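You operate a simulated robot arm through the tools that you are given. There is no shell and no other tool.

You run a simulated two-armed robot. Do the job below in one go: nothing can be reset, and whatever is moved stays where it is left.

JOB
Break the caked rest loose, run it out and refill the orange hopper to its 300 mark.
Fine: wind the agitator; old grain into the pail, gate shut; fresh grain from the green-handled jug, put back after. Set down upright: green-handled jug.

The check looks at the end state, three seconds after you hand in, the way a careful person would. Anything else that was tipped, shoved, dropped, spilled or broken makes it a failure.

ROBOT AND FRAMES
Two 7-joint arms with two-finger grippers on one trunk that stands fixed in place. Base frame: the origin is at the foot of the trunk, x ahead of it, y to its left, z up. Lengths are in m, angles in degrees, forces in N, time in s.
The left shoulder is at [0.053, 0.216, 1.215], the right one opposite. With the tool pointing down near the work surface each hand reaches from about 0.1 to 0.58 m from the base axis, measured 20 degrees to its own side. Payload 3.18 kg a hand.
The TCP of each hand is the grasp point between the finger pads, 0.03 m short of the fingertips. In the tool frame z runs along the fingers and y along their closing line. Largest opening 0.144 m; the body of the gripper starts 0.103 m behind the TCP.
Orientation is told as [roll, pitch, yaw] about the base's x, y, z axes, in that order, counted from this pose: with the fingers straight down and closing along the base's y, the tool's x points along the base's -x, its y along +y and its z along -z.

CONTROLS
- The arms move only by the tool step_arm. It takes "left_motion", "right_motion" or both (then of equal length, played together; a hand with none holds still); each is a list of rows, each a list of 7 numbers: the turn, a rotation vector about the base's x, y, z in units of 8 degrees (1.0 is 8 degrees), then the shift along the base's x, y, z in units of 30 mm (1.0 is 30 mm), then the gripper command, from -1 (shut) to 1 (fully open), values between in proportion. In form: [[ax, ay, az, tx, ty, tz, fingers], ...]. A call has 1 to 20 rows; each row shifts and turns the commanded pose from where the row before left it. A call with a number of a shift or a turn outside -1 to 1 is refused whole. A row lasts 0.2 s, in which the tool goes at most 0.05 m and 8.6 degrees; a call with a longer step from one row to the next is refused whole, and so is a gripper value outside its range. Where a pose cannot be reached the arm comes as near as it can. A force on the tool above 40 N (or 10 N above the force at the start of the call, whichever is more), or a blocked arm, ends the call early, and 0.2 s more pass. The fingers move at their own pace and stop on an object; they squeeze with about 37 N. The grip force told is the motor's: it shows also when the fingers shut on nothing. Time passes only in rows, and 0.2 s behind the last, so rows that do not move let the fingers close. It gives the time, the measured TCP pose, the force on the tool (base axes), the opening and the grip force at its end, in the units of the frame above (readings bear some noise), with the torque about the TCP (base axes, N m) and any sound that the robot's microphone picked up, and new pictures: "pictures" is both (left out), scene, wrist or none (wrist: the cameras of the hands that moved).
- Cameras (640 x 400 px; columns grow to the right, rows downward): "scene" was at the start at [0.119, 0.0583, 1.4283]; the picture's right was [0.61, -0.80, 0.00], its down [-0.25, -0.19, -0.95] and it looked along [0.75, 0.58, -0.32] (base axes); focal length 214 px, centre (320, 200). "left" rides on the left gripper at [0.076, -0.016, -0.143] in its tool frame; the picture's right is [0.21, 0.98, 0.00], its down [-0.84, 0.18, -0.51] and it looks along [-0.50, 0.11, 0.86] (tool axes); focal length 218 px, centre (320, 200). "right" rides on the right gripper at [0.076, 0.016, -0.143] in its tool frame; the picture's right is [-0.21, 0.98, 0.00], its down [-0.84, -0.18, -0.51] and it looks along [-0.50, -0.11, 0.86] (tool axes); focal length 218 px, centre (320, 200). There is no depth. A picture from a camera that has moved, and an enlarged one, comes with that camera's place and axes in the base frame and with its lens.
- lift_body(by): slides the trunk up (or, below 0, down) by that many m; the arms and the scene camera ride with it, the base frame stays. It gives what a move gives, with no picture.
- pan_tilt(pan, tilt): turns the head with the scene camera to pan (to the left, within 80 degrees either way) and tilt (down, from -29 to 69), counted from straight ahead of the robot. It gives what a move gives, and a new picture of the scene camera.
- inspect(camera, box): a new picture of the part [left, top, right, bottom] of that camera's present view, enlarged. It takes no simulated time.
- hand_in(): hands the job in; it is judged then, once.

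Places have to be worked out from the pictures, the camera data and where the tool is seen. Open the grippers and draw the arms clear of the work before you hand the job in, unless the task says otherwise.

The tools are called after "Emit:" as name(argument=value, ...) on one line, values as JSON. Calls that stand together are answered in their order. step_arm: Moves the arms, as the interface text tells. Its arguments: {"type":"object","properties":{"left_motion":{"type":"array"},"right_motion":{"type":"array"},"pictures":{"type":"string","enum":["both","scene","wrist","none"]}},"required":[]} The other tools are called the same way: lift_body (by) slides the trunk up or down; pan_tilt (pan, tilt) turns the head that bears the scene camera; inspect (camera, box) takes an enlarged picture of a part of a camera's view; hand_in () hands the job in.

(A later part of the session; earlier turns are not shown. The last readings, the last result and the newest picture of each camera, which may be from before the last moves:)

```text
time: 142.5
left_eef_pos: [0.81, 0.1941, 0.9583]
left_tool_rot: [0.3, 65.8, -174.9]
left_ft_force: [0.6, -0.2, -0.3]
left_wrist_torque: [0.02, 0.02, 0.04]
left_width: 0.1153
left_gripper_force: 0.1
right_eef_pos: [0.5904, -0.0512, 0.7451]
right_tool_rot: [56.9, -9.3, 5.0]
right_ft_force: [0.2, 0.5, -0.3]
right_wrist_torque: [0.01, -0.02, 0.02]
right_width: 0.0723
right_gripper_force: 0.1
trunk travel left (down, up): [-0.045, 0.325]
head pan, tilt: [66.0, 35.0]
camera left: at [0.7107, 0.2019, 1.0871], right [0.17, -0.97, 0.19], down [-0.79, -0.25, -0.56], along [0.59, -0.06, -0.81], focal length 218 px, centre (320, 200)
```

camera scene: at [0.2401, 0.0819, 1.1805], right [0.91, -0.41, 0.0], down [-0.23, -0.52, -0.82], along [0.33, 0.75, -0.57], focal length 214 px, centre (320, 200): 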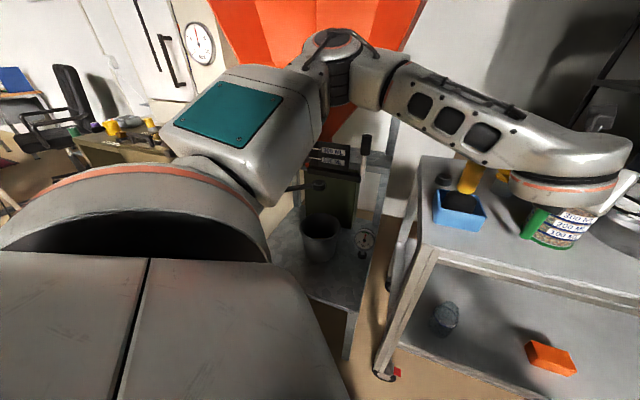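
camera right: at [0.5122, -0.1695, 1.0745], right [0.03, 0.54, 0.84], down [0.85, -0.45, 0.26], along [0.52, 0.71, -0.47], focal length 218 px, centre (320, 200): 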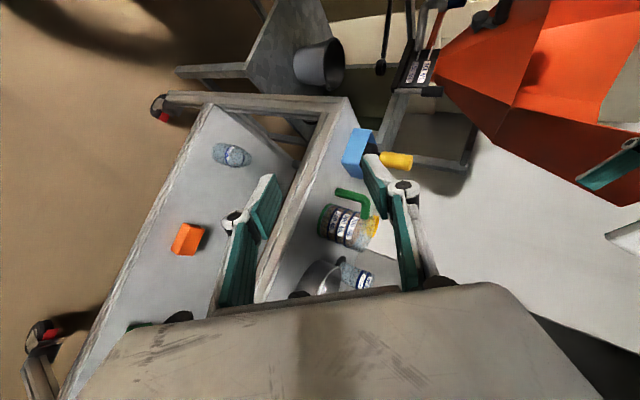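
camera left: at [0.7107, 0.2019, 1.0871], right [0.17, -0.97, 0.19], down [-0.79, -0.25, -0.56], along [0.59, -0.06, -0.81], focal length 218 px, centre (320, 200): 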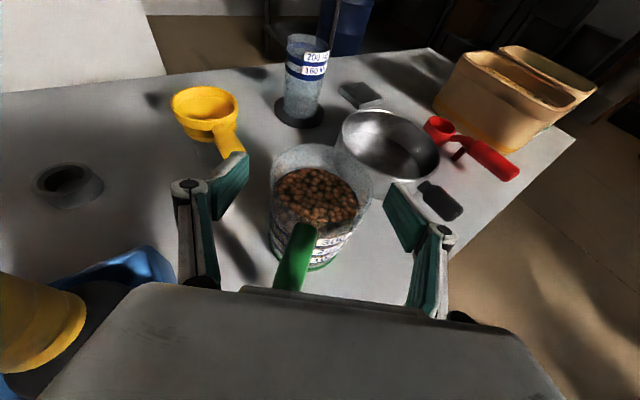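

Aligned well. I lower the last 4 cm with the trunk.

Emit:
lift_body(by=-0.045)

Emit:
step_arm(left_motion=[[0, 0, 0, 0, 0, 0, 0.6], [0, 0, 0, 0, 0, 0, 0.6]], pictures="wrist")

Emit:
inspect(camera="right", box=[300, 130, 460, 300])

```text
time: 143.4
left_eef_pos: [0.8096, 0.1933, 0.9159]
left_tool_rot: [0.3, 65.9, -174.8]
left_ft_force: [0.5, -1.3, 1.0]
left_wrist_torque: [0.02, 0.04, 0.0]
left_width: 0.1154
left_gripper_force: 0.0
right_eef_pos: [0.5905, -0.0511, 0.7023]
right_tool_rot: [56.9, -9.4, 5.0]
right_ft_force: [0.6, -0.6, 0.8]
right_wrist_torque: [-0.06, 0.04, -0.03]
right_width: 0.072
right_gripper_force: 0.1
trunk travel left (down, up): [0.0, 0.369]
head pan, tilt: [66.0, 35.0]
```

```text
time: 144.0
left_eef_pos: [0.8088, 0.1946, 0.9138]
left_tool_rot: [0.3, 65.9, -174.7]
left_ft_force: [0.7, -0.1, 0.4]
left_wrist_torque: [-0.03, 0.0, 0.01]
left_width: 0.1149
left_gripper_force: 0.0
right_eef_pos: [0.592, -0.0516, 0.7007]
right_tool_rot: [56.8, -9.2, 5.0]
right_ft_force: [-0.7, -0.2, -0.3]
right_wrist_torque: [0.0, -0.01, 0.0]
right_width: 0.0721
right_gripper_force: 0.1
trunk travel left (down, up): [0.0, 0.369]
head pan, tilt: [66.0, 35.0]
camera left: at [0.7105, 0.2021, 1.0422], right [0.17, -0.97, 0.19], down [-0.79, -0.25, -0.56], along [0.59, -0.06, -0.81], focal length 218 px, centre (320, 200)
```

left: 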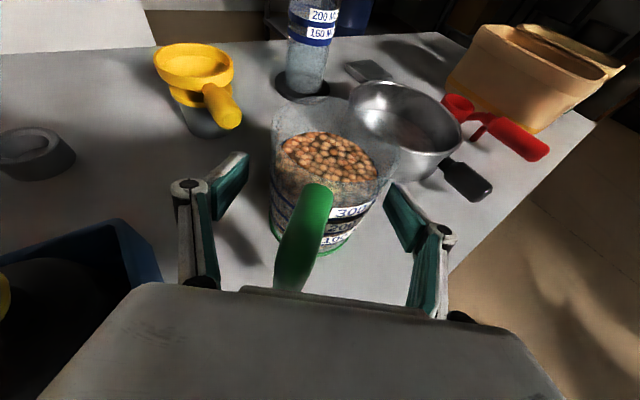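

```text
2.35 times, centred on (380, 215) of right
camera zoom: at [0.5102, -0.1695, 0.7804], right [0.03, 0.54, 0.84], down [0.85, -0.45, 0.26], along [0.52, 0.71, -0.47], focal length 514 px, centre (179, 165)
```

zoom: 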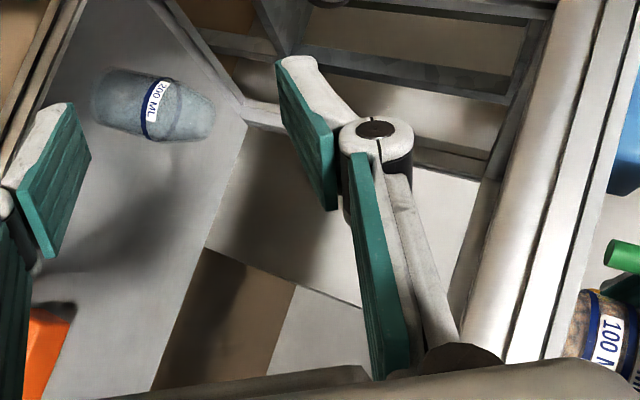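

The jug sits between the fingers, handle in front of the palm. I close the gripper on its body.

Emit:
step_arm(left_motion=[[0, 0, 0, 0, 0, 0, 0.35], [0, 0, 0, 0, 0, 0, 0.15], [0, 0, 0, 0, 0, 0, 0], [0, 0, 0, 0, 0, 0, -1], [0, 0, 0, 0, 0, 0, -1], [0, 0, 0, 0, 0, 0, -1]], pictures="wrist")

```text
time: 145.4
left_eef_pos: [0.8097, 0.1943, 0.9126]
left_tool_rot: [0.3, 66.0, -174.8]
left_ft_force: [-0.4, 0.5, 0.6]
left_wrist_torque: [0.19, 0.03, 0.04]
left_width: 0.0769
left_gripper_force: 36.6
right_eef_pos: [0.5907, -0.0514, 0.7006]
right_tool_rot: [56.9, -9.2, 4.9]
right_ft_force: [-1.0, 0.1, 0.4]
right_wrist_torque: [0.0, 0.0, -0.01]
right_width: 0.0721
right_gripper_force: 0.1
trunk travel left (down, up): [0.0, 0.369]
head pan, tilt: [66.0, 35.0]
camera left: at [0.7104, 0.2021, 1.0422], right [0.17, -0.97, 0.19], down [-0.79, -0.25, -0.56], along [0.59, -0.06, -0.81], focal length 218 px, centre (320, 200)
```

left: 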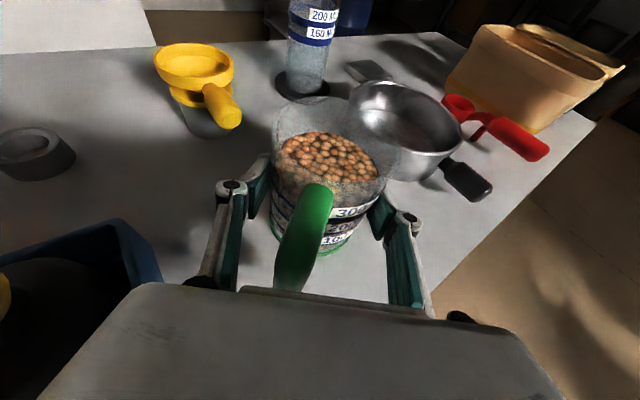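

Grasp is firm (77 mm, 37 N). I lift the jug straight up with the trunk, gently.

Emit:
lift_body(by=0.1)

Emit:
step_arm(left_motion=[[0, 0, 0, 0, 0, 0, -1], [0, 0, 0, 0, 0, 0, -1]], pictures="both")

```text
time: 146.7
left_eef_pos: [0.8119, 0.1932, 1.0188]
left_tool_rot: [0.0, 66.3, -175.1]
left_ft_force: [2.3, -0.3, -6.9]
left_wrist_torque: [0.05, -0.13, 0.09]
left_width: 0.077
left_gripper_force: 37.5
right_eef_pos: [0.5936, -0.0517, 0.8046]
right_tool_rot: [56.9, -9.5, 5.0]
right_ft_force: [1.1, -0.7, -0.6]
right_wrist_torque: [0.2, 0.09, 0.12]
right_width: 0.0719
right_gripper_force: 0.0
trunk travel left (down, up): [-0.1, 0.269]
head pan, tilt: [66.0, 35.0]
```

```text
time: 147.3
left_eef_pos: [0.8121, 0.1951, 1.0113]
left_tool_rot: [0.3, 65.7, -174.7]
left_ft_force: [0.2, 0.1, -4.3]
left_wrist_torque: [0.01, -0.03, -0.01]
left_width: 0.0771
left_gripper_force: 36.9
right_eef_pos: [0.5915, -0.0517, 0.8001]
right_tool_rot: [56.8, -9.1, 5.0]
right_ft_force: [1.1, -0.4, 0.8]
right_wrist_torque: [0.01, 0.0, 0.03]
right_width: 0.0721
right_gripper_force: 0.1
trunk travel left (down, up): [-0.1, 0.269]
head pan, tilt: [66.0, 35.0]
camera scene: at [0.2347, 0.0825, 1.1874], right [0.91, -0.41, 0.0], down [-0.23, -0.52, -0.82], along [0.33, 0.75, -0.57], focal length 214 px, centre (320, 200)
camera left: at [0.7113, 0.2027, 1.1409], right [0.17, -0.97, 0.19], down [-0.79, -0.25, -0.56], along [0.59, -0.06, -0.81], focal length 218 px, centre (320, 200)
```

scene: 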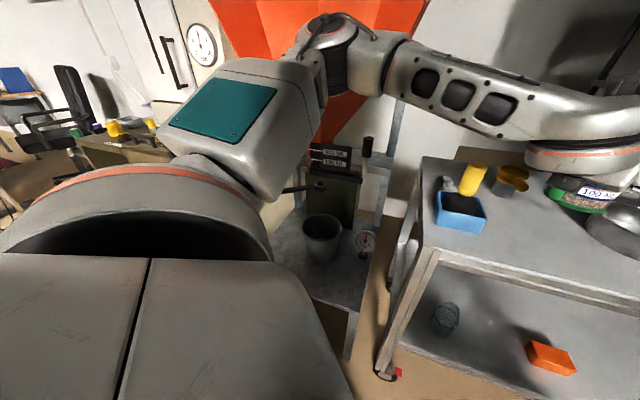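
left: 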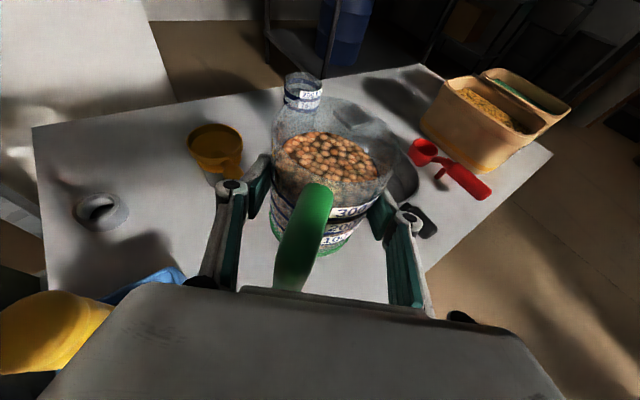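

The jug is up and level (about 4.3 N). I draw it back toward me slowly and then raise the trunk further.

Emit:
step_arm(left_motion=[[0, 0, 0, -0.2, 0, 0.2, -1], [0, 0, 0, -0.4, 0, 0.4, -1], [0, 0, 0, -0.5, 0, 0.5, -1], [0, 0, 0, -0.5, 0, 0.5, -1], [0, 0, 0, -0.5, 0, 0.4, -1], [0, 0, 0, -0.5, 0, 0.3, -1], [0, 0, 0, -0.3, 0, 0.2, -1], [0, 0, 0, -0.15, 0, 0, -1]], pictures="none")

Emit:
lift_body(by=0.1)

Emit:
step_arm(left_motion=[[0, 0, 0, 0, 0, 0, -1], [0, 0, 0, 0, 0, 0, -1]], pictures="wrist")

```text
time: 149.1
left_eef_pos: [0.7179, 0.1929, 1.0875]
left_tool_rot: [0.3, 65.8, -174.7]
left_ft_force: [-0.2, 0.0, -4.4]
left_wrist_torque: [0.03, 0.0, -0.02]
left_width: 0.077
left_gripper_force: 36.9
right_eef_pos: [0.59, -0.0514, 0.8017]
right_tool_rot: [56.8, -9.1, 5.0]
right_ft_force: [-0.1, 0.2, 0.4]
right_wrist_torque: [0.04, 0.03, 0.02]
right_width: 0.0719
right_gripper_force: 0.1
trunk travel left (down, up): [-0.1, 0.269]
head pan, tilt: [66.0, 35.0]
```

```text
time: 150.5
left_eef_pos: [0.7202, 0.1947, 1.1845]
left_tool_rot: [0.2, 65.6, -174.9]
left_ft_force: [-0.4, -0.1, -4.1]
left_wrist_torque: [0.03, -0.02, -0.04]
left_width: 0.0772
left_gripper_force: 37.1
right_eef_pos: [0.5917, -0.0515, 0.8987]
right_tool_rot: [56.8, -9.0, 4.9]
right_ft_force: [0.3, 0.4, 0.0]
right_wrist_torque: [0.04, 0.0, 0.02]
right_width: 0.0719
right_gripper_force: 0.1
trunk travel left (down, up): [-0.2, 0.169]
head pan, tilt: [66.0, 35.0]
```

```text
time: 151.1
left_eef_pos: [0.7195, 0.1932, 1.187]
left_tool_rot: [0.3, 65.7, -174.8]
left_ft_force: [-0.6, -0.6, -4.6]
left_wrist_torque: [-0.04, -0.04, -0.02]
left_width: 0.077
left_gripper_force: 36.7
right_eef_pos: [0.5906, -0.051, 0.8996]
right_tool_rot: [56.9, -9.2, 4.9]
right_ft_force: [0.0, 0.5, -0.5]
right_wrist_torque: [0.0, -0.01, -0.04]
right_width: 0.072
right_gripper_force: 0.1
trunk travel left (down, up): [-0.2, 0.169]
head pan, tilt: [66.0, 35.0]
camera left: at [0.6193, 0.2022, 1.3168], right [0.17, -0.97, 0.19], down [-0.79, -0.25, -0.56], along [0.59, -0.06, -0.81], focal length 218 px, centre (320, 200)
```

left: 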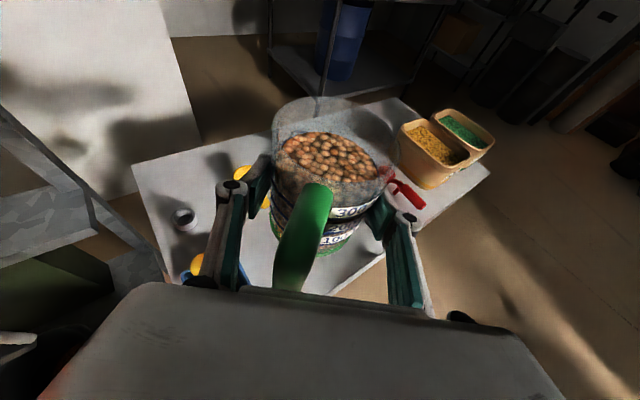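

The jug is steady. I now swing it slowly around to the left, turning the hand about the vertical so that it points into the hopper, while rising to z 1.30.

Emit:
step_arm(left_motion=[[0, 0, 0.25, -0.1, 0.15, 0.15, -1], [0, 0, 0.5, -0.2, 0.3, 0.3, -1], [0, 0, 0.55, -0.2, 0.3, 0.3, -1], [0, 0, 0.55, -0.2, 0.3, 0.3, -1], [0, 0, 0.55, -0.2, 0.3, 0.3, -1], [0, 0, 0.55, -0.2, 0.3, 0.3, -1], [0, 0, 0.55, -0.2, 0.3, 0.3, -1], [0, 0, 0.55, -0.2, 0.3, 0.3, -1], [0, 0, 0.55, -0.25, 0.35, 0.3, -1], [0, 0, 0.5, -0.2, 0.25, 0.2, -1], [0, 0, 0.25, -0.1, 0.1, 0.1, -1], [0, 0, 0, 0, 0, 0, -1]], pictures="both")

```text
time: 153.7
left_eef_pos: [0.6322, 0.3474, 1.2652]
left_tool_rot: [0.4, 65.7, -132.0]
left_ft_force: [-0.3, 0.2, -4.3]
left_wrist_torque: [-0.01, -0.02, 0.0]
left_width: 0.0769
left_gripper_force: 37.2
left hand out of reach, approached as far as the arm can: row 5, 6, 7, 8, 9, 10, 11
right_eef_pos: [0.5908, -0.051, 0.9003]
right_tool_rot: [56.9, -9.2, 5.0]
right_ft_force: [0.0, 0.0, -0.2]
right_wrist_torque: [0.0, -0.02, 0.01]
right_width: 0.0721
right_gripper_force: 0.0
trunk travel left (down, up): [-0.2, 0.169]
head pan, tilt: [66.0, 35.0]
camera scene: at [0.1315, 0.0824, 1.3038], right [0.91, -0.41, 0.0], down [-0.23, -0.52, -0.82], along [0.33, 0.75, -0.57], focal length 214 px, centre (320, 200)
camera left: at [0.5533, 0.2864, 1.3945], right [0.78, -0.6, 0.19], down [-0.41, -0.72, -0.56], along [0.47, 0.36, -0.81], focal length 218 px, centre (320, 200)
```

scene: 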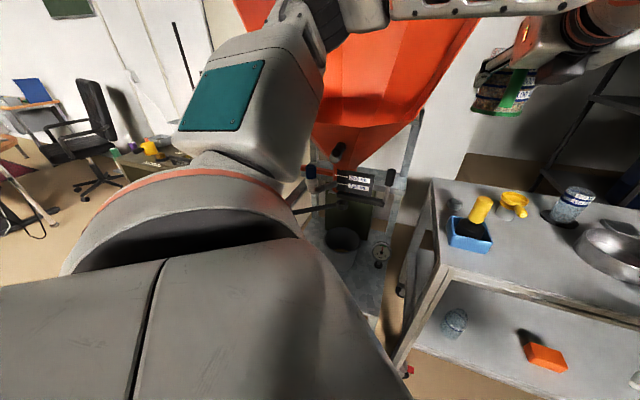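
left: 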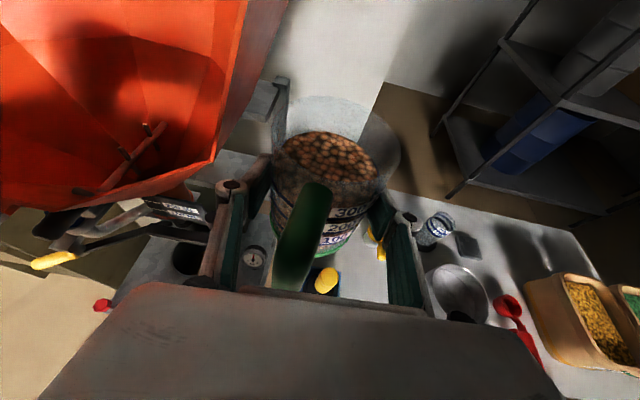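

The jug stays level. I continue the swing to the left until the hand points along +y in front of the lip.

Emit:
step_arm(left_motion=[[0, 0, 0.3, -0.15, 0.15, 0.1, -1], [0, 0, 0.5, -0.3, 0.3, 0.15, -1], [0, 0, 0.55, -0.33, 0.35, 0.15, -1], [0, 0, 0.55, -0.33, 0.35, 0.15, -1], [0, 0, 0.55, -0.33, 0.35, 0.15, -1], [0, 0, 0.55, -0.33, 0.35, 0.15, -1], [0, 0, 0.55, -0.33, 0.35, 0.15, -1], [0, 0, 0.55, -0.33, 0.35, 0.1, -1], [0, 0, 0.5, -0.33, 0.35, 0.1, -1], [0, 0, 0.3, -0.2, 0.2, 0, -1], [0, 0, 0, 0, 0, 0, -1]], pictures="both")

```text
time: 156.1
left_eef_pos: [0.521, 0.4777, 1.2634]
left_tool_rot: [-0.4, 65.1, -99.7]
left_ft_force: [0.1, -0.2, -4.0]
left_wrist_torque: [0.02, 0.0, 0.01]
left_width: 0.0769
left_gripper_force: 37.0
left hand out of reach, approached as far as the arm can: row 1, 2, 3, 4, 5, 6, 7, 8, 9
right_eef_pos: [0.5902, -0.0514, 0.9004]
right_tool_rot: [56.8, -9.1, 5.0]
right_ft_force: [-0.3, 0.5, -0.1]
right_wrist_torque: [0.04, 0.02, -0.01]
right_width: 0.0719
right_gripper_force: 0.1
trunk travel left (down, up): [-0.2, 0.169]
head pan, tilt: [66.0, 35.0]
camera scene: at [0.1315, 0.0825, 1.3038], right [0.91, -0.41, 0.0], down [-0.23, -0.52, -0.82], along [0.33, 0.75, -0.57], focal length 214 px, centre (320, 200)
camera left: at [0.4903, 0.3857, 1.394], right [0.98, -0.07, 0.19], down [0.04, -0.83, -0.55], along [0.2, 0.55, -0.81], focal length 218 px, centre (320, 200)
```

scene: 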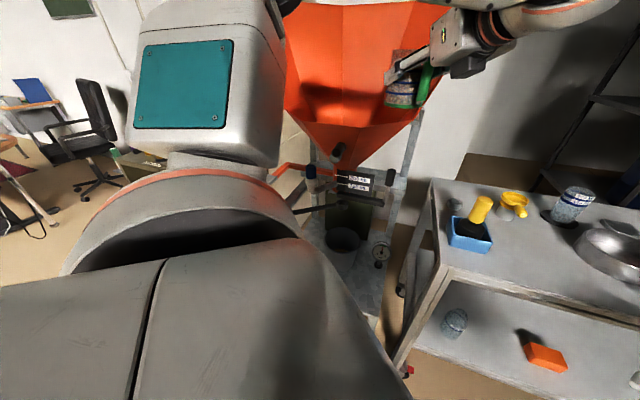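
left: 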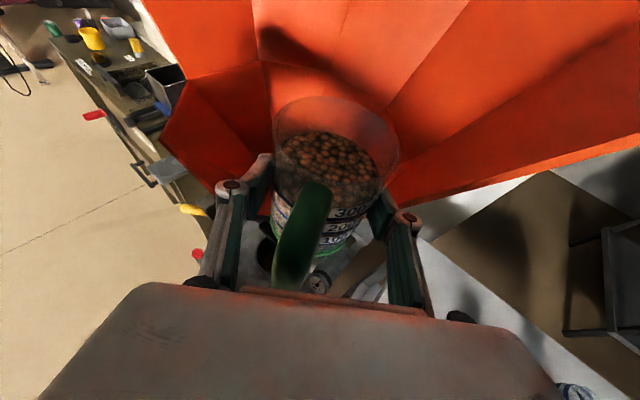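

The jug is in front of the lip, level, and the scene camera still sees the window for monitoring. I move it forward over the hopper's inside.

Emit:
step_arm(left_motion=[[0, 0, 0, 0, 0.2, 0.1, -1], [0, 0, 0, 0, 0.4, 0.1, -1], [0, 0, 0, 0, 0.5, 0.1, -1], [0, 0, 0, 0, 0.5, 0, -1], [0, 0, 0, 0, 0.5, 0, -1], [0, 0, 0, 0, 0.5, 0, -1], [0, 0, 0, 0, 0.4, 0, -1], [0, 0, 0, 0, 0.2, 0, -1], [0, 0, 0, 0, 0, 0, -1]], pictures="both")

```text
time: 158.1
left_eef_pos: [0.5227, 0.5735, 1.2733]
left_tool_rot: [-0.6, 65.3, -99.9]
left_ft_force: [-0.4, 0.7, -4.6]
left_wrist_torque: [-0.01, -0.02, 0.03]
left_width: 0.0766
left_gripper_force: 36.7
right_eef_pos: [0.5912, -0.0519, 0.9002]
right_tool_rot: [56.8, -9.2, 5.0]
right_ft_force: [0.0, -0.1, -0.1]
right_wrist_torque: [0.02, -0.03, 0.02]
right_width: 0.0718
right_gripper_force: 0.1
trunk travel left (down, up): [-0.2, 0.169]
head pan, tilt: [66.0, 35.0]
camera scene: at [0.1315, 0.0825, 1.3038], right [0.91, -0.41, 0.0], down [-0.23, -0.52, -0.82], along [0.33, 0.75, -0.57], focal length 214 px, centre (320, 200)
camera left: at [0.4912, 0.4792, 1.4043], right [0.98, -0.07, 0.18], down [0.05, -0.83, -0.55], along [0.19, 0.55, -0.81], focal length 218 px, centre (320, 200)
```

scene: 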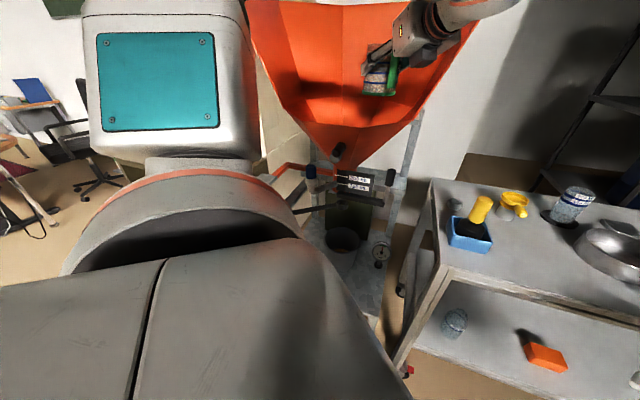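
left: 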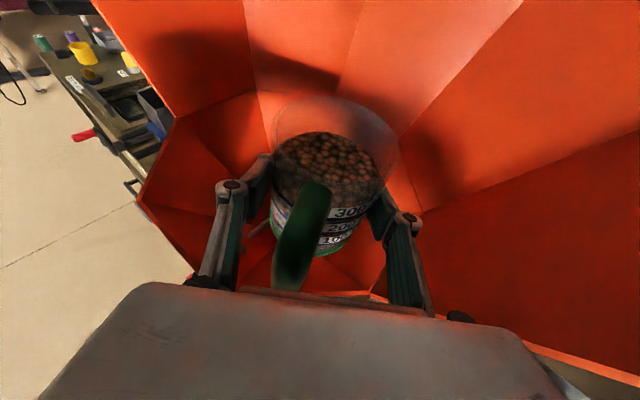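

The jug hangs well inside the hopper's opening. I shift it 3 cm deeper and 2 cm up, then begin tipping it slowly toward +x about a level axis (first about 40°).

Emit:
step_arm(left_motion=[[0, 0, 0, 0, 0.3, 0.2, -1], [0, 0, 0, 0, 0.4, 0.3, -1], [0, 0, 0, 0, 0.3, 0.2, -1], [0.04, 0.25, 0, 0, 0, 0, -1], [0.085, 0.49, 0, 0, 0, 0, -1], [0.085, 0.49, 0, 0, 0, 0, -1], [0.085, 0.49, 0, 0, 0, 0, -1], [0.085, 0.49, 0, 0, 0, 0, -1], [0.085, 0.49, 0, 0, 0, 0, -1], [0.085, 0.49, 0, 0, 0, 0, -1], [0.085, 0.49, 0, 0, 0, 0, -1], [0.085, 0.49, 0, 0, 0, 0, -1], [0.085, 0.49, 0, 0, 0, 0, -1], [0.04, 0.25, 0, 0, 0, 0, -1]], pictures="both")

```text
time: 161.1
left_eef_pos: [0.5164, 0.6142, 1.2879]
left_tool_rot: [-63.9, 44.1, -154.0]
left_ft_force: [-0.2, -0.2, -4.3]
left_wrist_torque: [0.01, -0.02, -0.02]
left_width: 0.0767
left_gripper_force: 37.4
left hand out of reach, approached as far as the arm can: row 13, 14
right_eef_pos: [0.5911, -0.0513, 0.9004]
right_tool_rot: [56.8, -9.2, 5.0]
right_ft_force: [0.6, 0.4, 0.2]
right_wrist_torque: [0.01, -0.03, -0.01]
right_width: 0.0721
right_gripper_force: 0.0
trunk travel left (down, up): [-0.2, 0.169]
head pan, tilt: [66.0, 35.0]
camera scene: at [0.1315, 0.0825, 1.3038], right [0.91, -0.41, 0.0], down [-0.23, -0.52, -0.82], along [0.33, 0.75, -0.57], focal length 214 px, centre (320, 200)
camera left: at [0.5701, 0.5057, 1.3973], right [0.87, -0.06, -0.48], down [-0.35, -0.76, -0.54], along [-0.34, 0.64, -0.69], focal length 218 px, centre (320, 200)
```

scene: 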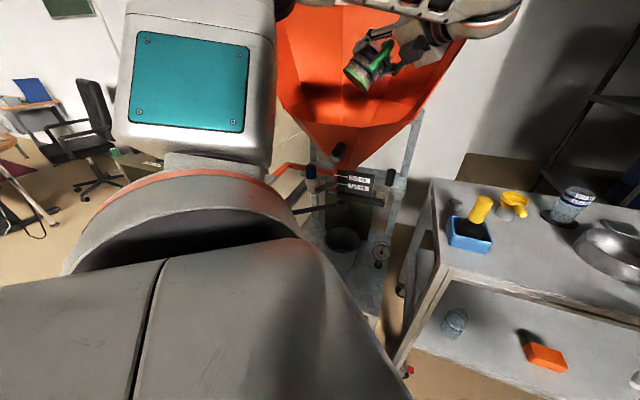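
left: 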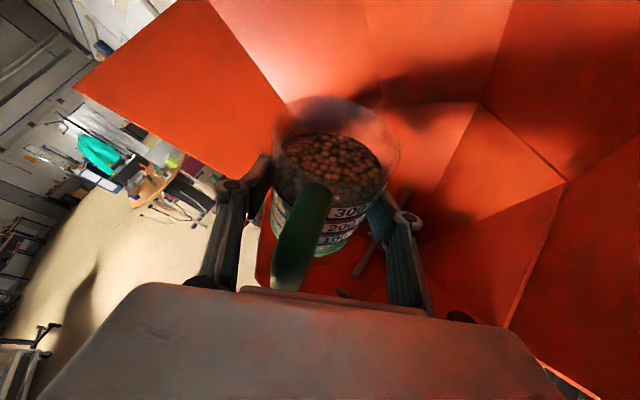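

Tilted about 40°, no grain moving yet. The reach is near its end, so I ease back 2 cm in y while tipping on to about 65°.

Emit:
step_arm(left_motion=[[0.04, 0.25, 0, 0, -0.1, 0, -1], [0.085, 0.49, 0, 0, -0.1, 0, -1], [0.085, 0.49, 0, 0, -0.1, 0, -1], [0.085, 0.49, 0, 0, -0.1, 0, -1], [0.085, 0.49, 0, 0, -0.1, 0, -1], [0.085, 0.49, 0, 0, -0.1, 0, -1], [0.04, 0.25, 0, 0, -0.05, 0, -1]], pictures="wrist")

Emit:
inspect(camera="scene", box=[290, 20, 450, 200])

```text
time: 162.7
left_eef_pos: [0.491, 0.6501, 1.2505]
left_tool_rot: [-76.1, 26.5, -161.1]
left_ft_force: [-0.5, 0.0, -4.7]
left_wrist_torque: [-0.02, -0.07, 0.03]
left_width: 0.0767
left_gripper_force: 36.8
left hand out of reach, approached as far as the arm can: row 1, 2, 3, 4, 5, 6, 7
right_eef_pos: [0.5899, -0.0518, 0.9008]
right_tool_rot: [56.8, -9.2, 5.0]
right_ft_force: [0.1, 0.6, -0.2]
right_wrist_torque: [-0.02, 0.02, 0.0]
right_width: 0.0721
right_gripper_force: 0.1
trunk travel left (down, up): [-0.2, 0.169]
head pan, tilt: [66.0, 35.0]
camera left: at [0.5784, 0.5379, 1.3311], right [0.66, -0.03, -0.75], down [-0.52, -0.74, -0.42], along [-0.55, 0.67, -0.5], focal length 218 px, centre (320, 200)
```

left: 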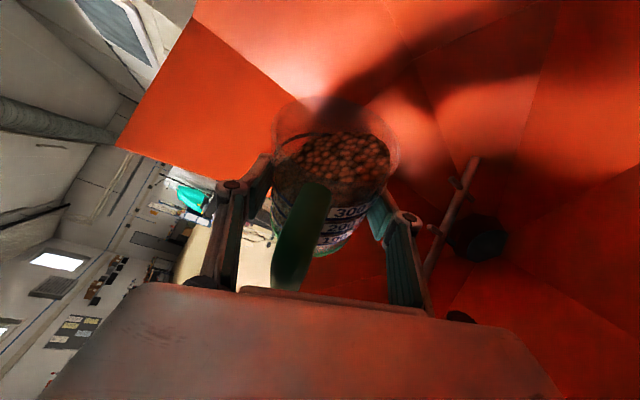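

```text
2.22 times, centred on (370, 110) of scene
camera zoom: at [0.1316, 0.0827, 1.3038], right [0.91, -0.41, 0.0], down [-0.23, -0.52, -0.82], along [0.33, 0.75, -0.57], focal length 477 px, centre (209, 400)
```

zoom: 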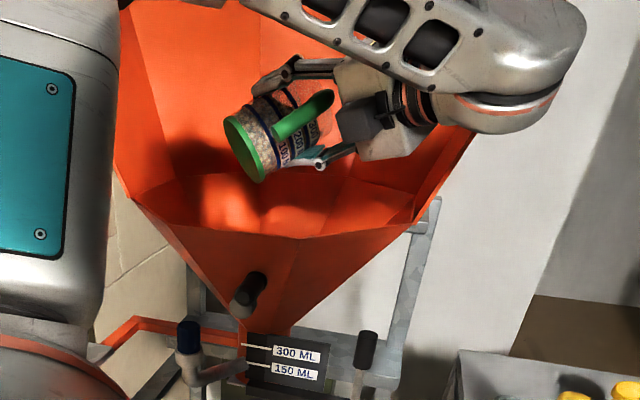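

Tipped to about 60°; the hand drifted a little deeper over the hopper, which is fine. I look closely at the jug's mouth and the window.

Emit:
inspect(camera="scene", box=[330, 40, 420, 110])

Emit:
inspect(camera="left", box=[250, 80, 430, 260])

Emit:
inspect(camera="scene", box=[320, 150, 400, 210])

```text
5.71 times, centred on (375, 75) of scene
camera zoom: at [0.1316, 0.0827, 1.3038], right [0.91, -0.41, 0.0], down [-0.23, -0.52, -0.82], along [0.33, 0.75, -0.57], focal length 1226 px, centre (6, 914)
```

zoom: 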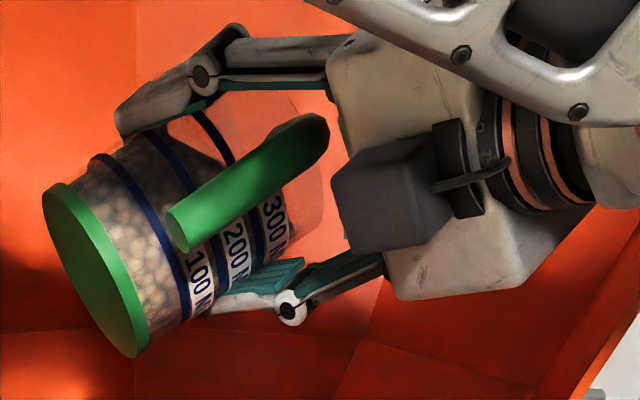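

```text
2.22 times, centred on (340, 170) of left
camera zoom: at [0.5784, 0.5379, 1.3311], right [0.66, -0.03, -0.75], down [-0.52, -0.74, -0.42], along [-0.55, 0.67, -0.5], focal length 485 px, centre (276, 267)
```

zoom: 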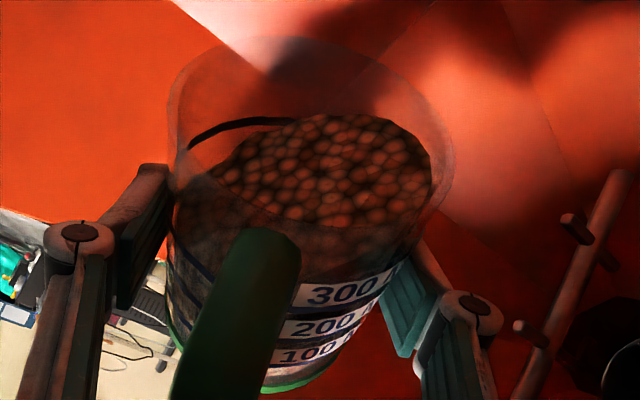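

```text
6.67 times, centred on (360, 180) of scene
camera zoom: at [0.1316, 0.0827, 1.3038], right [0.91, -0.41, 0.0], down [-0.23, -0.52, -0.82], along [0.33, 0.75, -0.57], focal length 1430 px, centre (53, 333)
```

zoom: 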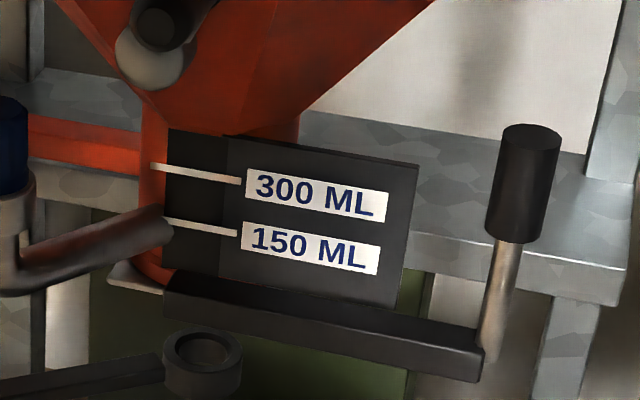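

The grain surface now slopes close to the rim but nothing pours yet. I tip another 10°.

Emit:
step_arm(left_motion=[[0.06, 0.4, 0, 0, 0, 0, -1], [0.085, 0.49, 0, 0, 0, 0, -1], [0.06, 0.4, 0, 0, 0, 0, -1], [0, 0, 0, 0, 0, 0, -1]], pictures="wrist")

Emit:
inspect(camera="scene", box=[300, 40, 420, 210])

```text
time: 163.7
left_eef_pos: [0.4832, 0.6602, 1.2392]
left_tool_rot: [-78.6, 20.6, -162.1]
left_ft_force: [0.1, -0.1, -4.5]
left_wrist_torque: [-0.03, -0.04, -0.01]
left_width: 0.0765
left_gripper_force: 36.5
left hand out of reach, approached as far as the arm can: row 1, 2, 3
right_eef_pos: [0.5906, -0.0511, 0.9012]
right_tool_rot: [56.9, -9.2, 5.0]
right_ft_force: [0.1, -0.7, 0.2]
right_wrist_torque: [0.0, -0.02, 0.01]
right_width: 0.0719
right_gripper_force: 0.1
trunk travel left (down, up): [-0.2, 0.169]
head pan, tilt: [66.0, 35.0]
camera left: at [0.5794, 0.5479, 1.3087], right [0.57, -0.02, -0.82], down [-0.56, -0.74, -0.37], along [-0.6, 0.67, -0.43], focal length 218 px, centre (320, 200)
```

left: 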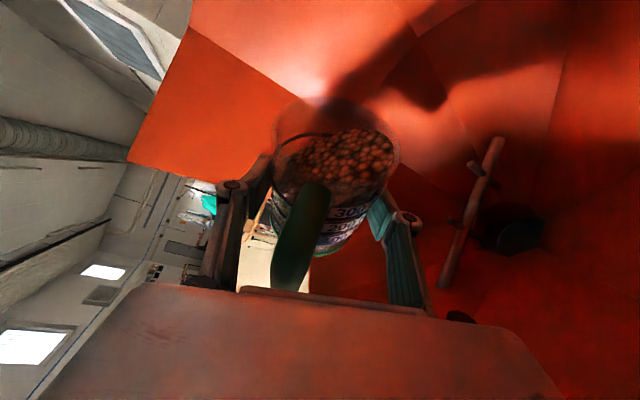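

```text
2.35 times, centred on (360, 125) of scene
camera zoom: at [0.1312, 0.0824, 1.3039], right [0.91, -0.41, 0.0], down [-0.23, -0.52, -0.82], along [0.33, 0.75, -0.57], focal length 505 px, centre (226, 376)
```

zoom: 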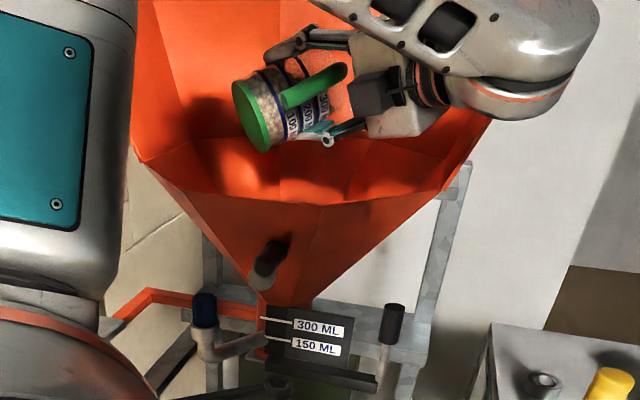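

The grain is right at the rim. Further tipping about the level axis strains the wrist, but rolling about the tool's own axis does the same now; I roll on in small steps of about 8°.

Emit:
step_arm(left_motion=[[-0.118, 0.477, -0.093, 0, 0, 0, -1], [-0.118, 0.477, -0.093, 0, 0, 0, -1], [0, 0, 0, 0, 0, 0, -1]], pictures="wrist")

Emit:
inspect(camera="scene", box=[310, 40, 430, 210])

```text
time: 164.5
left_eef_pos: [0.4827, 0.6606, 1.2394]
left_tool_rot: [-79.2, 12.7, -163.6]
left_ft_force: [-0.1, -0.8, -3.8]
left_wrist_torque: [0.01, -0.1, 0.0]
left_width: 0.0765
left_gripper_force: 37.1
right_eef_pos: [0.5901, -0.0505, 0.9017]
right_tool_rot: [56.8, -9.2, 4.9]
right_ft_force: [-1.0, -0.1, 0.2]
right_wrist_torque: [-0.01, -0.01, -0.02]
right_width: 0.0719
right_gripper_force: 0.1
trunk travel left (down, up): [-0.2, 0.169]
head pan, tilt: [66.0, 35.0]
camera left: at [0.585, 0.5483, 1.299], right [0.45, -0.06, -0.89], down [-0.62, -0.74, -0.27], along [-0.64, 0.67, -0.37], focal length 218 px, centre (320, 200)
```

left: 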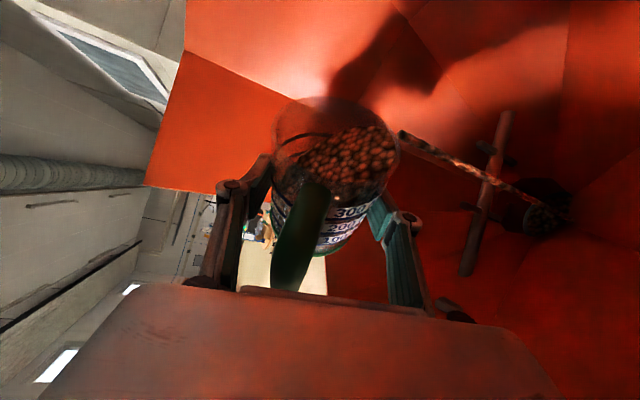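

```text
2.35 times, centred on (370, 125) of scene
camera zoom: at [0.1314, 0.0825, 1.3039], right [0.91, -0.41, 0.0], down [-0.23, -0.52, -0.82], along [0.33, 0.75, -0.57], focal length 505 px, centre (202, 376)
```

zoom: 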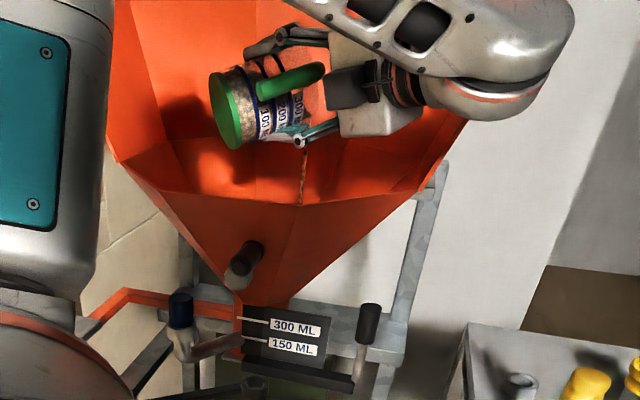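

It pours: a stream runs from the jug straight into the throat. I hold and watch the window and the weight.

Emit:
step_arm(left_motion=[[0, 0, 0, 0, 0, 0, -1], [0, 0, 0, 0, 0, 0, -1], [0, 0, 0, 0, 0, 0, -1], [0, 0, 0, 0, 0, 0, -1], [0, 0, 0, 0, 0, 0, -1]], pictures="wrist")

Emit:
inspect(camera="scene", box=[320, 150, 400, 210])

```text
time: 165.7
left_eef_pos: [0.4848, 0.6627, 1.2398]
left_tool_rot: [-79.0, 12.9, -163.6]
left_ft_force: [0.9, 0.1, -4.6]
left_wrist_torque: [0.03, -0.05, -0.04]
left_width: 0.0767
left_gripper_force: 37.2
right_eef_pos: [0.5915, -0.0502, 0.9016]
right_tool_rot: [56.9, -9.2, 5.0]
right_ft_force: [-0.1, -0.1, -0.2]
right_wrist_torque: [-0.04, 0.0, 0.04]
right_width: 0.0724
right_gripper_force: 0.0
trunk travel left (down, up): [-0.2, 0.169]
head pan, tilt: [66.0, 35.0]
camera left: at [0.585, 0.5483, 1.299], right [0.45, -0.06, -0.89], down [-0.62, -0.74, -0.27], along [-0.64, 0.67, -0.37], focal length 218 px, centre (320, 200)
```

left: 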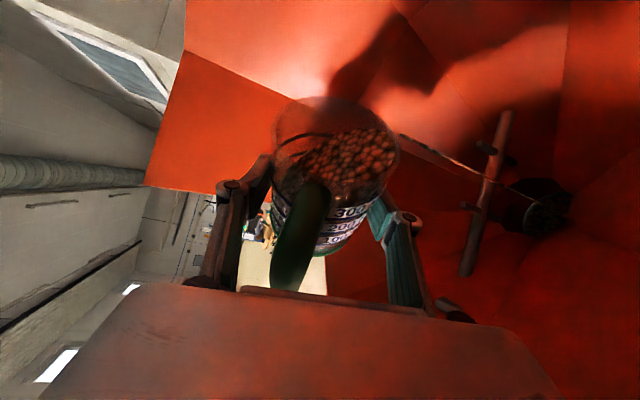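

```text
6.67 times, centred on (360, 180) of scene
camera zoom: at [0.1314, 0.0825, 1.3039], right [0.91, -0.41, 0.0], down [-0.23, -0.52, -0.82], along [0.33, 0.75, -0.57], focal length 1430 px, centre (53, 333)
```

zoom: 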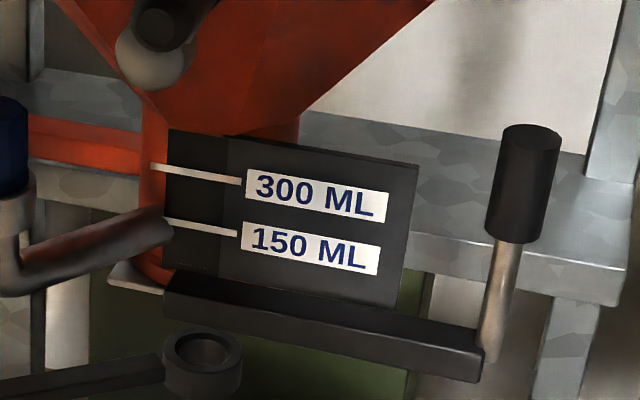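

The stream thins at this tilt, and nothing leaks below the gate. I roll on by 8° and hold.

Emit:
step_arm(left_motion=[[-0.118, 0.477, -0.093, 0, 0, 0, -1], [-0.118, 0.477, -0.093, 0, 0, 0, -1], [0, 0, 0, 0, 0, 0, -1], [0, 0, 0, 0, 0, 0, -1], [0, 0, 0, 0, 0, 0, -1], [0, 0, 0, 0, 0, 0, -1]], pictures="wrist")

Emit:
inspect(camera="scene", box=[320, 150, 400, 210])

```text
time: 167.1
left_eef_pos: [0.4835, 0.6618, 1.2402]
left_tool_rot: [-79.4, 4.9, -165.3]
left_ft_force: [-1.2, -0.4, -2.8]
left_wrist_torque: [0.02, -0.04, -0.02]
left_width: 0.0763
left_gripper_force: 36.9
right_eef_pos: [0.5908, -0.0532, 0.9001]
right_tool_rot: [56.8, -9.1, 5.0]
right_ft_force: [0.8, -0.2, 0.3]
right_wrist_torque: [0.0, -0.02, -0.01]
right_width: 0.072
right_gripper_force: 0.0
trunk travel left (down, up): [-0.2, 0.169]
head pan, tilt: [66.0, 35.0]
camera left: at [0.5892, 0.5471, 1.289], right [0.33, -0.1, -0.94], down [-0.67, -0.73, -0.16], along [-0.67, 0.68, -0.3], focal length 218 px, centre (320, 200)
```

left: 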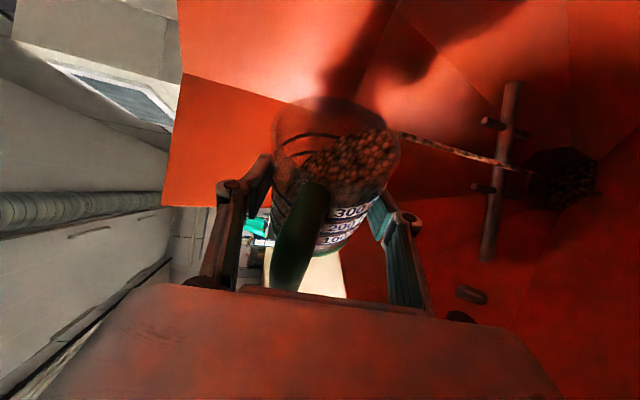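

```text
6.67 times, centred on (360, 180) of scene
camera zoom: at [0.1313, 0.0825, 1.3039], right [0.91, -0.41, 0.0], down [-0.23, -0.52, -0.82], along [0.33, 0.75, -0.57], focal length 1430 px, centre (53, 333)
```

zoom: 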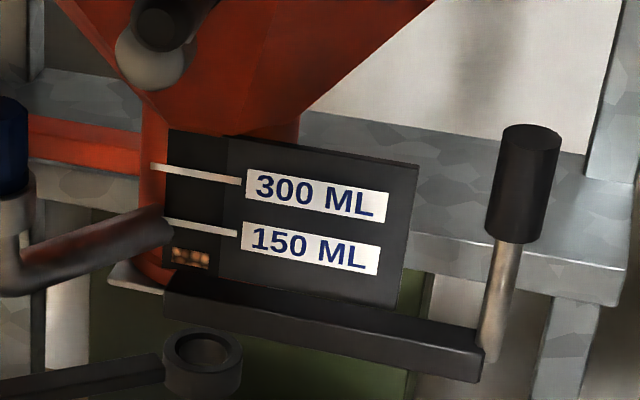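

Fresh grain shows in the window at roughly 90 mL. I roll on another 8° and hold.

Emit:
step_arm(left_motion=[[-0.118, 0.477, -0.093, 0, 0, 0, -1], [-0.118, 0.477, -0.093, 0, 0, 0, -1], [0, 0, 0, 0, 0, 0, -1], [0, 0, 0, 0, 0, 0, -1], [0, 0, 0, 0, 0, 0, -1], [0, 0, 0, 0, 0, 0, -1], [0, 0, 0, 0, 0, 0, -1]], pictures="wrist")

Emit:
inspect(camera="scene", box=[320, 150, 400, 210])

```text
time: 168.7
left_eef_pos: [0.4836, 0.6619, 1.2392]
left_tool_rot: [-79.5, -2.9, -166.7]
left_ft_force: [-0.2, -0.6, -2.9]
left_wrist_torque: [-0.02, -0.04, 0.0]
left_width: 0.0765
left_gripper_force: 37.4
right_eef_pos: [0.5912, -0.0513, 0.9012]
right_tool_rot: [56.8, -9.2, 4.9]
right_ft_force: [-0.3, -1.0, -0.3]
right_wrist_torque: [0.02, 0.01, 0.0]
right_width: 0.0722
right_gripper_force: 0.1
trunk travel left (down, up): [-0.2, 0.169]
head pan, tilt: [66.0, 35.0]
camera left: at [0.592, 0.5456, 1.2782], right [0.2, -0.14, -0.97], down [-0.7, -0.71, -0.04], along [-0.69, 0.69, -0.24], focal length 218 px, centre (320, 200)
```

left: 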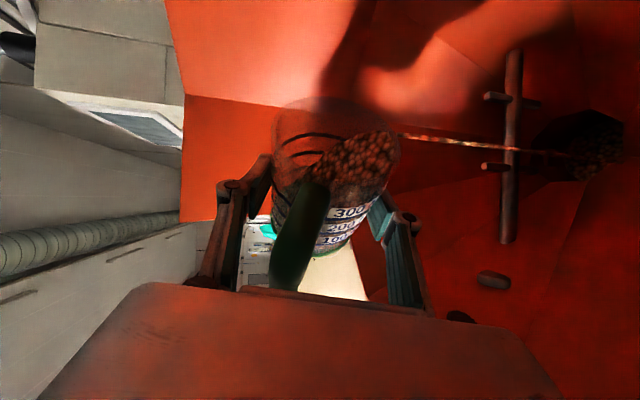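

```text
6.67 times, centred on (360, 180) of scene
camera zoom: at [0.1313, 0.0824, 1.3039], right [0.91, -0.41, 0.0], down [-0.23, -0.52, -0.82], along [0.33, 0.75, -0.57], focal length 1430 px, centre (53, 333)
```

zoom: 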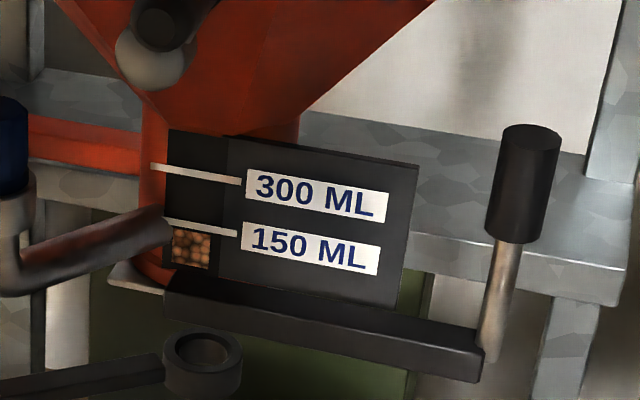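

About 145 mL now, stream still running. I roll 6° more and hold.

Emit:
step_arm(left_motion=[[-0.09, 0.358, -0.07, 0, 0, 0, -1], [-0.09, 0.358, -0.07, 0, 0, 0, -1], [0, 0, 0, 0, 0, 0, -1], [0, 0, 0, 0, 0, 0, -1], [0, 0, 0, 0, 0, 0, -1], [0, 0, 0, 0, 0, 0, -1]], pictures="wrist")

Emit:
inspect(camera="scene", box=[320, 150, 400, 210])

```text
time: 170.1
left_eef_pos: [0.4828, 0.6603, 1.2393]
left_tool_rot: [-79.3, -8.8, -168.0]
left_ft_force: [0.5, 0.4, -2.1]
left_wrist_torque: [-0.02, -0.04, 0.01]
left_width: 0.0761
left_gripper_force: 37.2
right_eef_pos: [0.5913, -0.0508, 0.9018]
right_tool_rot: [56.9, -9.3, 5.0]
right_ft_force: [-0.1, 1.2, 0.0]
right_wrist_torque: [-0.02, 0.01, 0.0]
right_width: 0.072
right_gripper_force: 0.1
trunk travel left (down, up): [-0.2, 0.169]
head pan, tilt: [66.0, 35.0]
camera left: at [0.5927, 0.5438, 1.271], right [0.1, -0.16, -0.98], down [-0.72, -0.7, 0.05], along [-0.69, 0.7, -0.18], focal length 218 px, centre (320, 200)
```

left: 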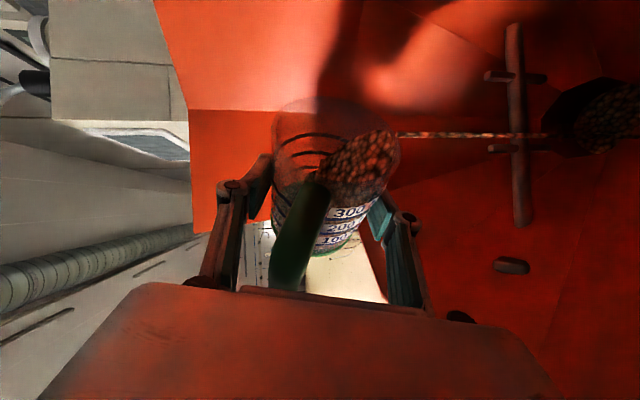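

```text
6.67 times, centred on (360, 180) of scene
camera zoom: at [0.1313, 0.0824, 1.3039], right [0.91, -0.41, 0.0], down [-0.23, -0.52, -0.82], along [0.33, 0.75, -0.57], focal length 1430 px, centre (53, 333)
```

zoom: 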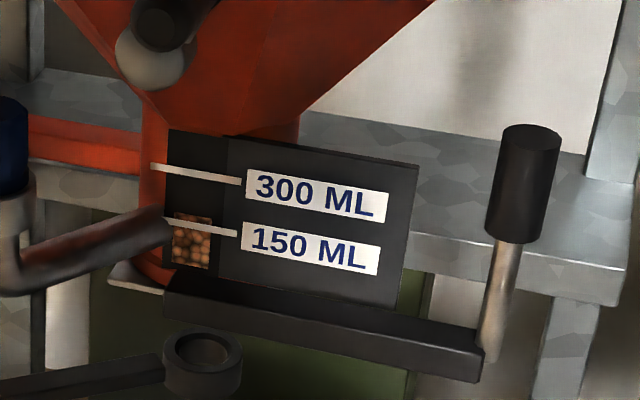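

About 185 mL. I roll 6° more and hold again.

Emit:
step_arm(left_motion=[[-0.09, 0.358, -0.07, 0, 0, 0, -1], [-0.09, 0.358, -0.07, 0, 0, 0, -1], [0, 0, 0, 0, 0, 0, -1], [0, 0, 0, 0, 0, 0, -1], [0, 0, 0, 0, 0, 0, -1], [0, 0, 0, 0, 0, 0, -1]], pictures="wrist")

Emit:
inspect(camera="scene", box=[320, 150, 400, 210])

```text
time: 171.5
left_eef_pos: [0.485, 0.6603, 1.2386]
left_tool_rot: [-79.1, -14.6, -169.0]
left_ft_force: [0.6, -0.1, -2.0]
left_wrist_torque: [0.0, -0.02, -0.01]
left_width: 0.076
left_gripper_force: 37.0
right_eef_pos: [0.5899, -0.0514, 0.9012]
right_tool_rot: [57.0, -9.2, 4.9]
right_ft_force: [-1.2, -0.5, 0.9]
right_wrist_torque: [0.01, 0.03, 0.01]
right_width: 0.0723
right_gripper_force: 0.1
trunk travel left (down, up): [-0.2, 0.169]
head pan, tilt: [66.0, 35.0]
camera left: at [0.5936, 0.5425, 1.2624], right [-0.01, -0.19, -0.98], down [-0.72, -0.68, 0.14], along [-0.69, 0.71, -0.13], focal length 218 px, centre (320, 200)
```

left: 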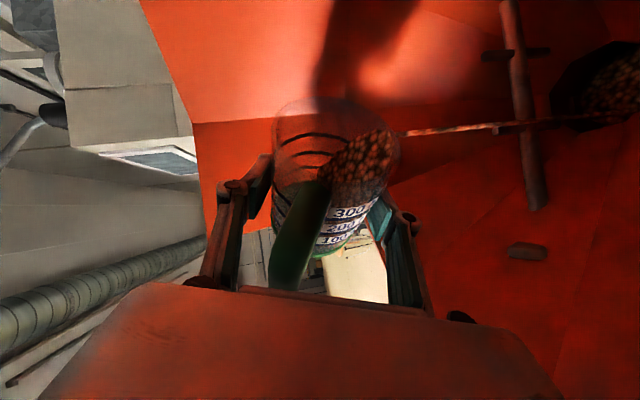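

```text
6.67 times, centred on (360, 180) of scene
camera zoom: at [0.1313, 0.0823, 1.3039], right [0.91, -0.41, 0.0], down [-0.23, -0.52, -0.82], along [0.33, 0.75, -0.57], focal length 1430 px, centre (53, 333)
```

zoom: 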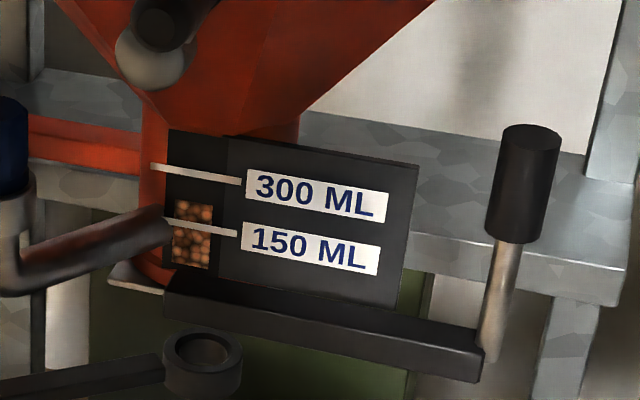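

About 225 mL. I roll 5° more with a short hold, approaching carefully.

Emit:
step_arm(left_motion=[[-0.08, 0.3, -0.06, 0, 0, 0, -1], [-0.08, 0.3, -0.06, 0, 0, 0, -1], [0, 0, 0, 0, 0, 0, -1], [0, 0, 0, 0, 0, 0, -1], [0, 0, 0, 0, 0, 0, -1]], pictures="none")

Emit:
inspect(camera="scene", box=[330, 160, 370, 200])

```text
time: 172.7
left_eef_pos: [0.4835, 0.6607, 1.239]
left_tool_rot: [-78.8, -19.6, -170.1]
left_ft_force: [-0.2, -0.1, -1.0]
left_wrist_torque: [-0.01, -0.04, 0.01]
left_width: 0.076
left_gripper_force: 36.8
right_eef_pos: [0.5908, -0.0517, 0.9007]
right_tool_rot: [57.0, -9.1, 5.0]
right_ft_force: [-0.4, -0.5, 0.5]
right_wrist_torque: [0.03, 0.01, 0.0]
right_width: 0.0719
right_gripper_force: 0.0
trunk travel left (down, up): [-0.2, 0.169]
head pan, tilt: [66.0, 35.0]
```

```text
10.00 times, centred on (350, 180) of scene
camera zoom: at [0.1312, 0.0823, 1.3039], right [0.91, -0.41, 0.0], down [-0.23, -0.52, -0.82], along [0.33, 0.75, -0.57], focal length 2145 px, centre (20, 400)
```

zoom: 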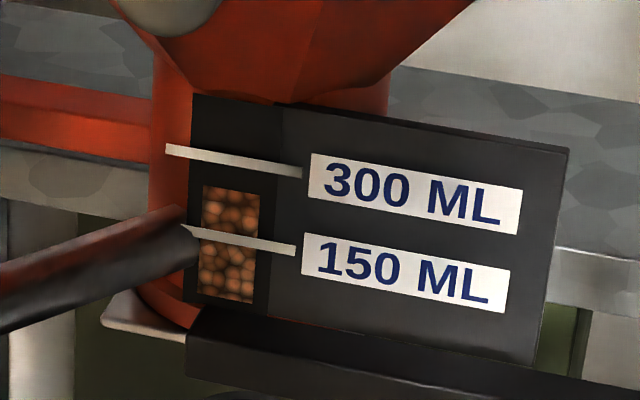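

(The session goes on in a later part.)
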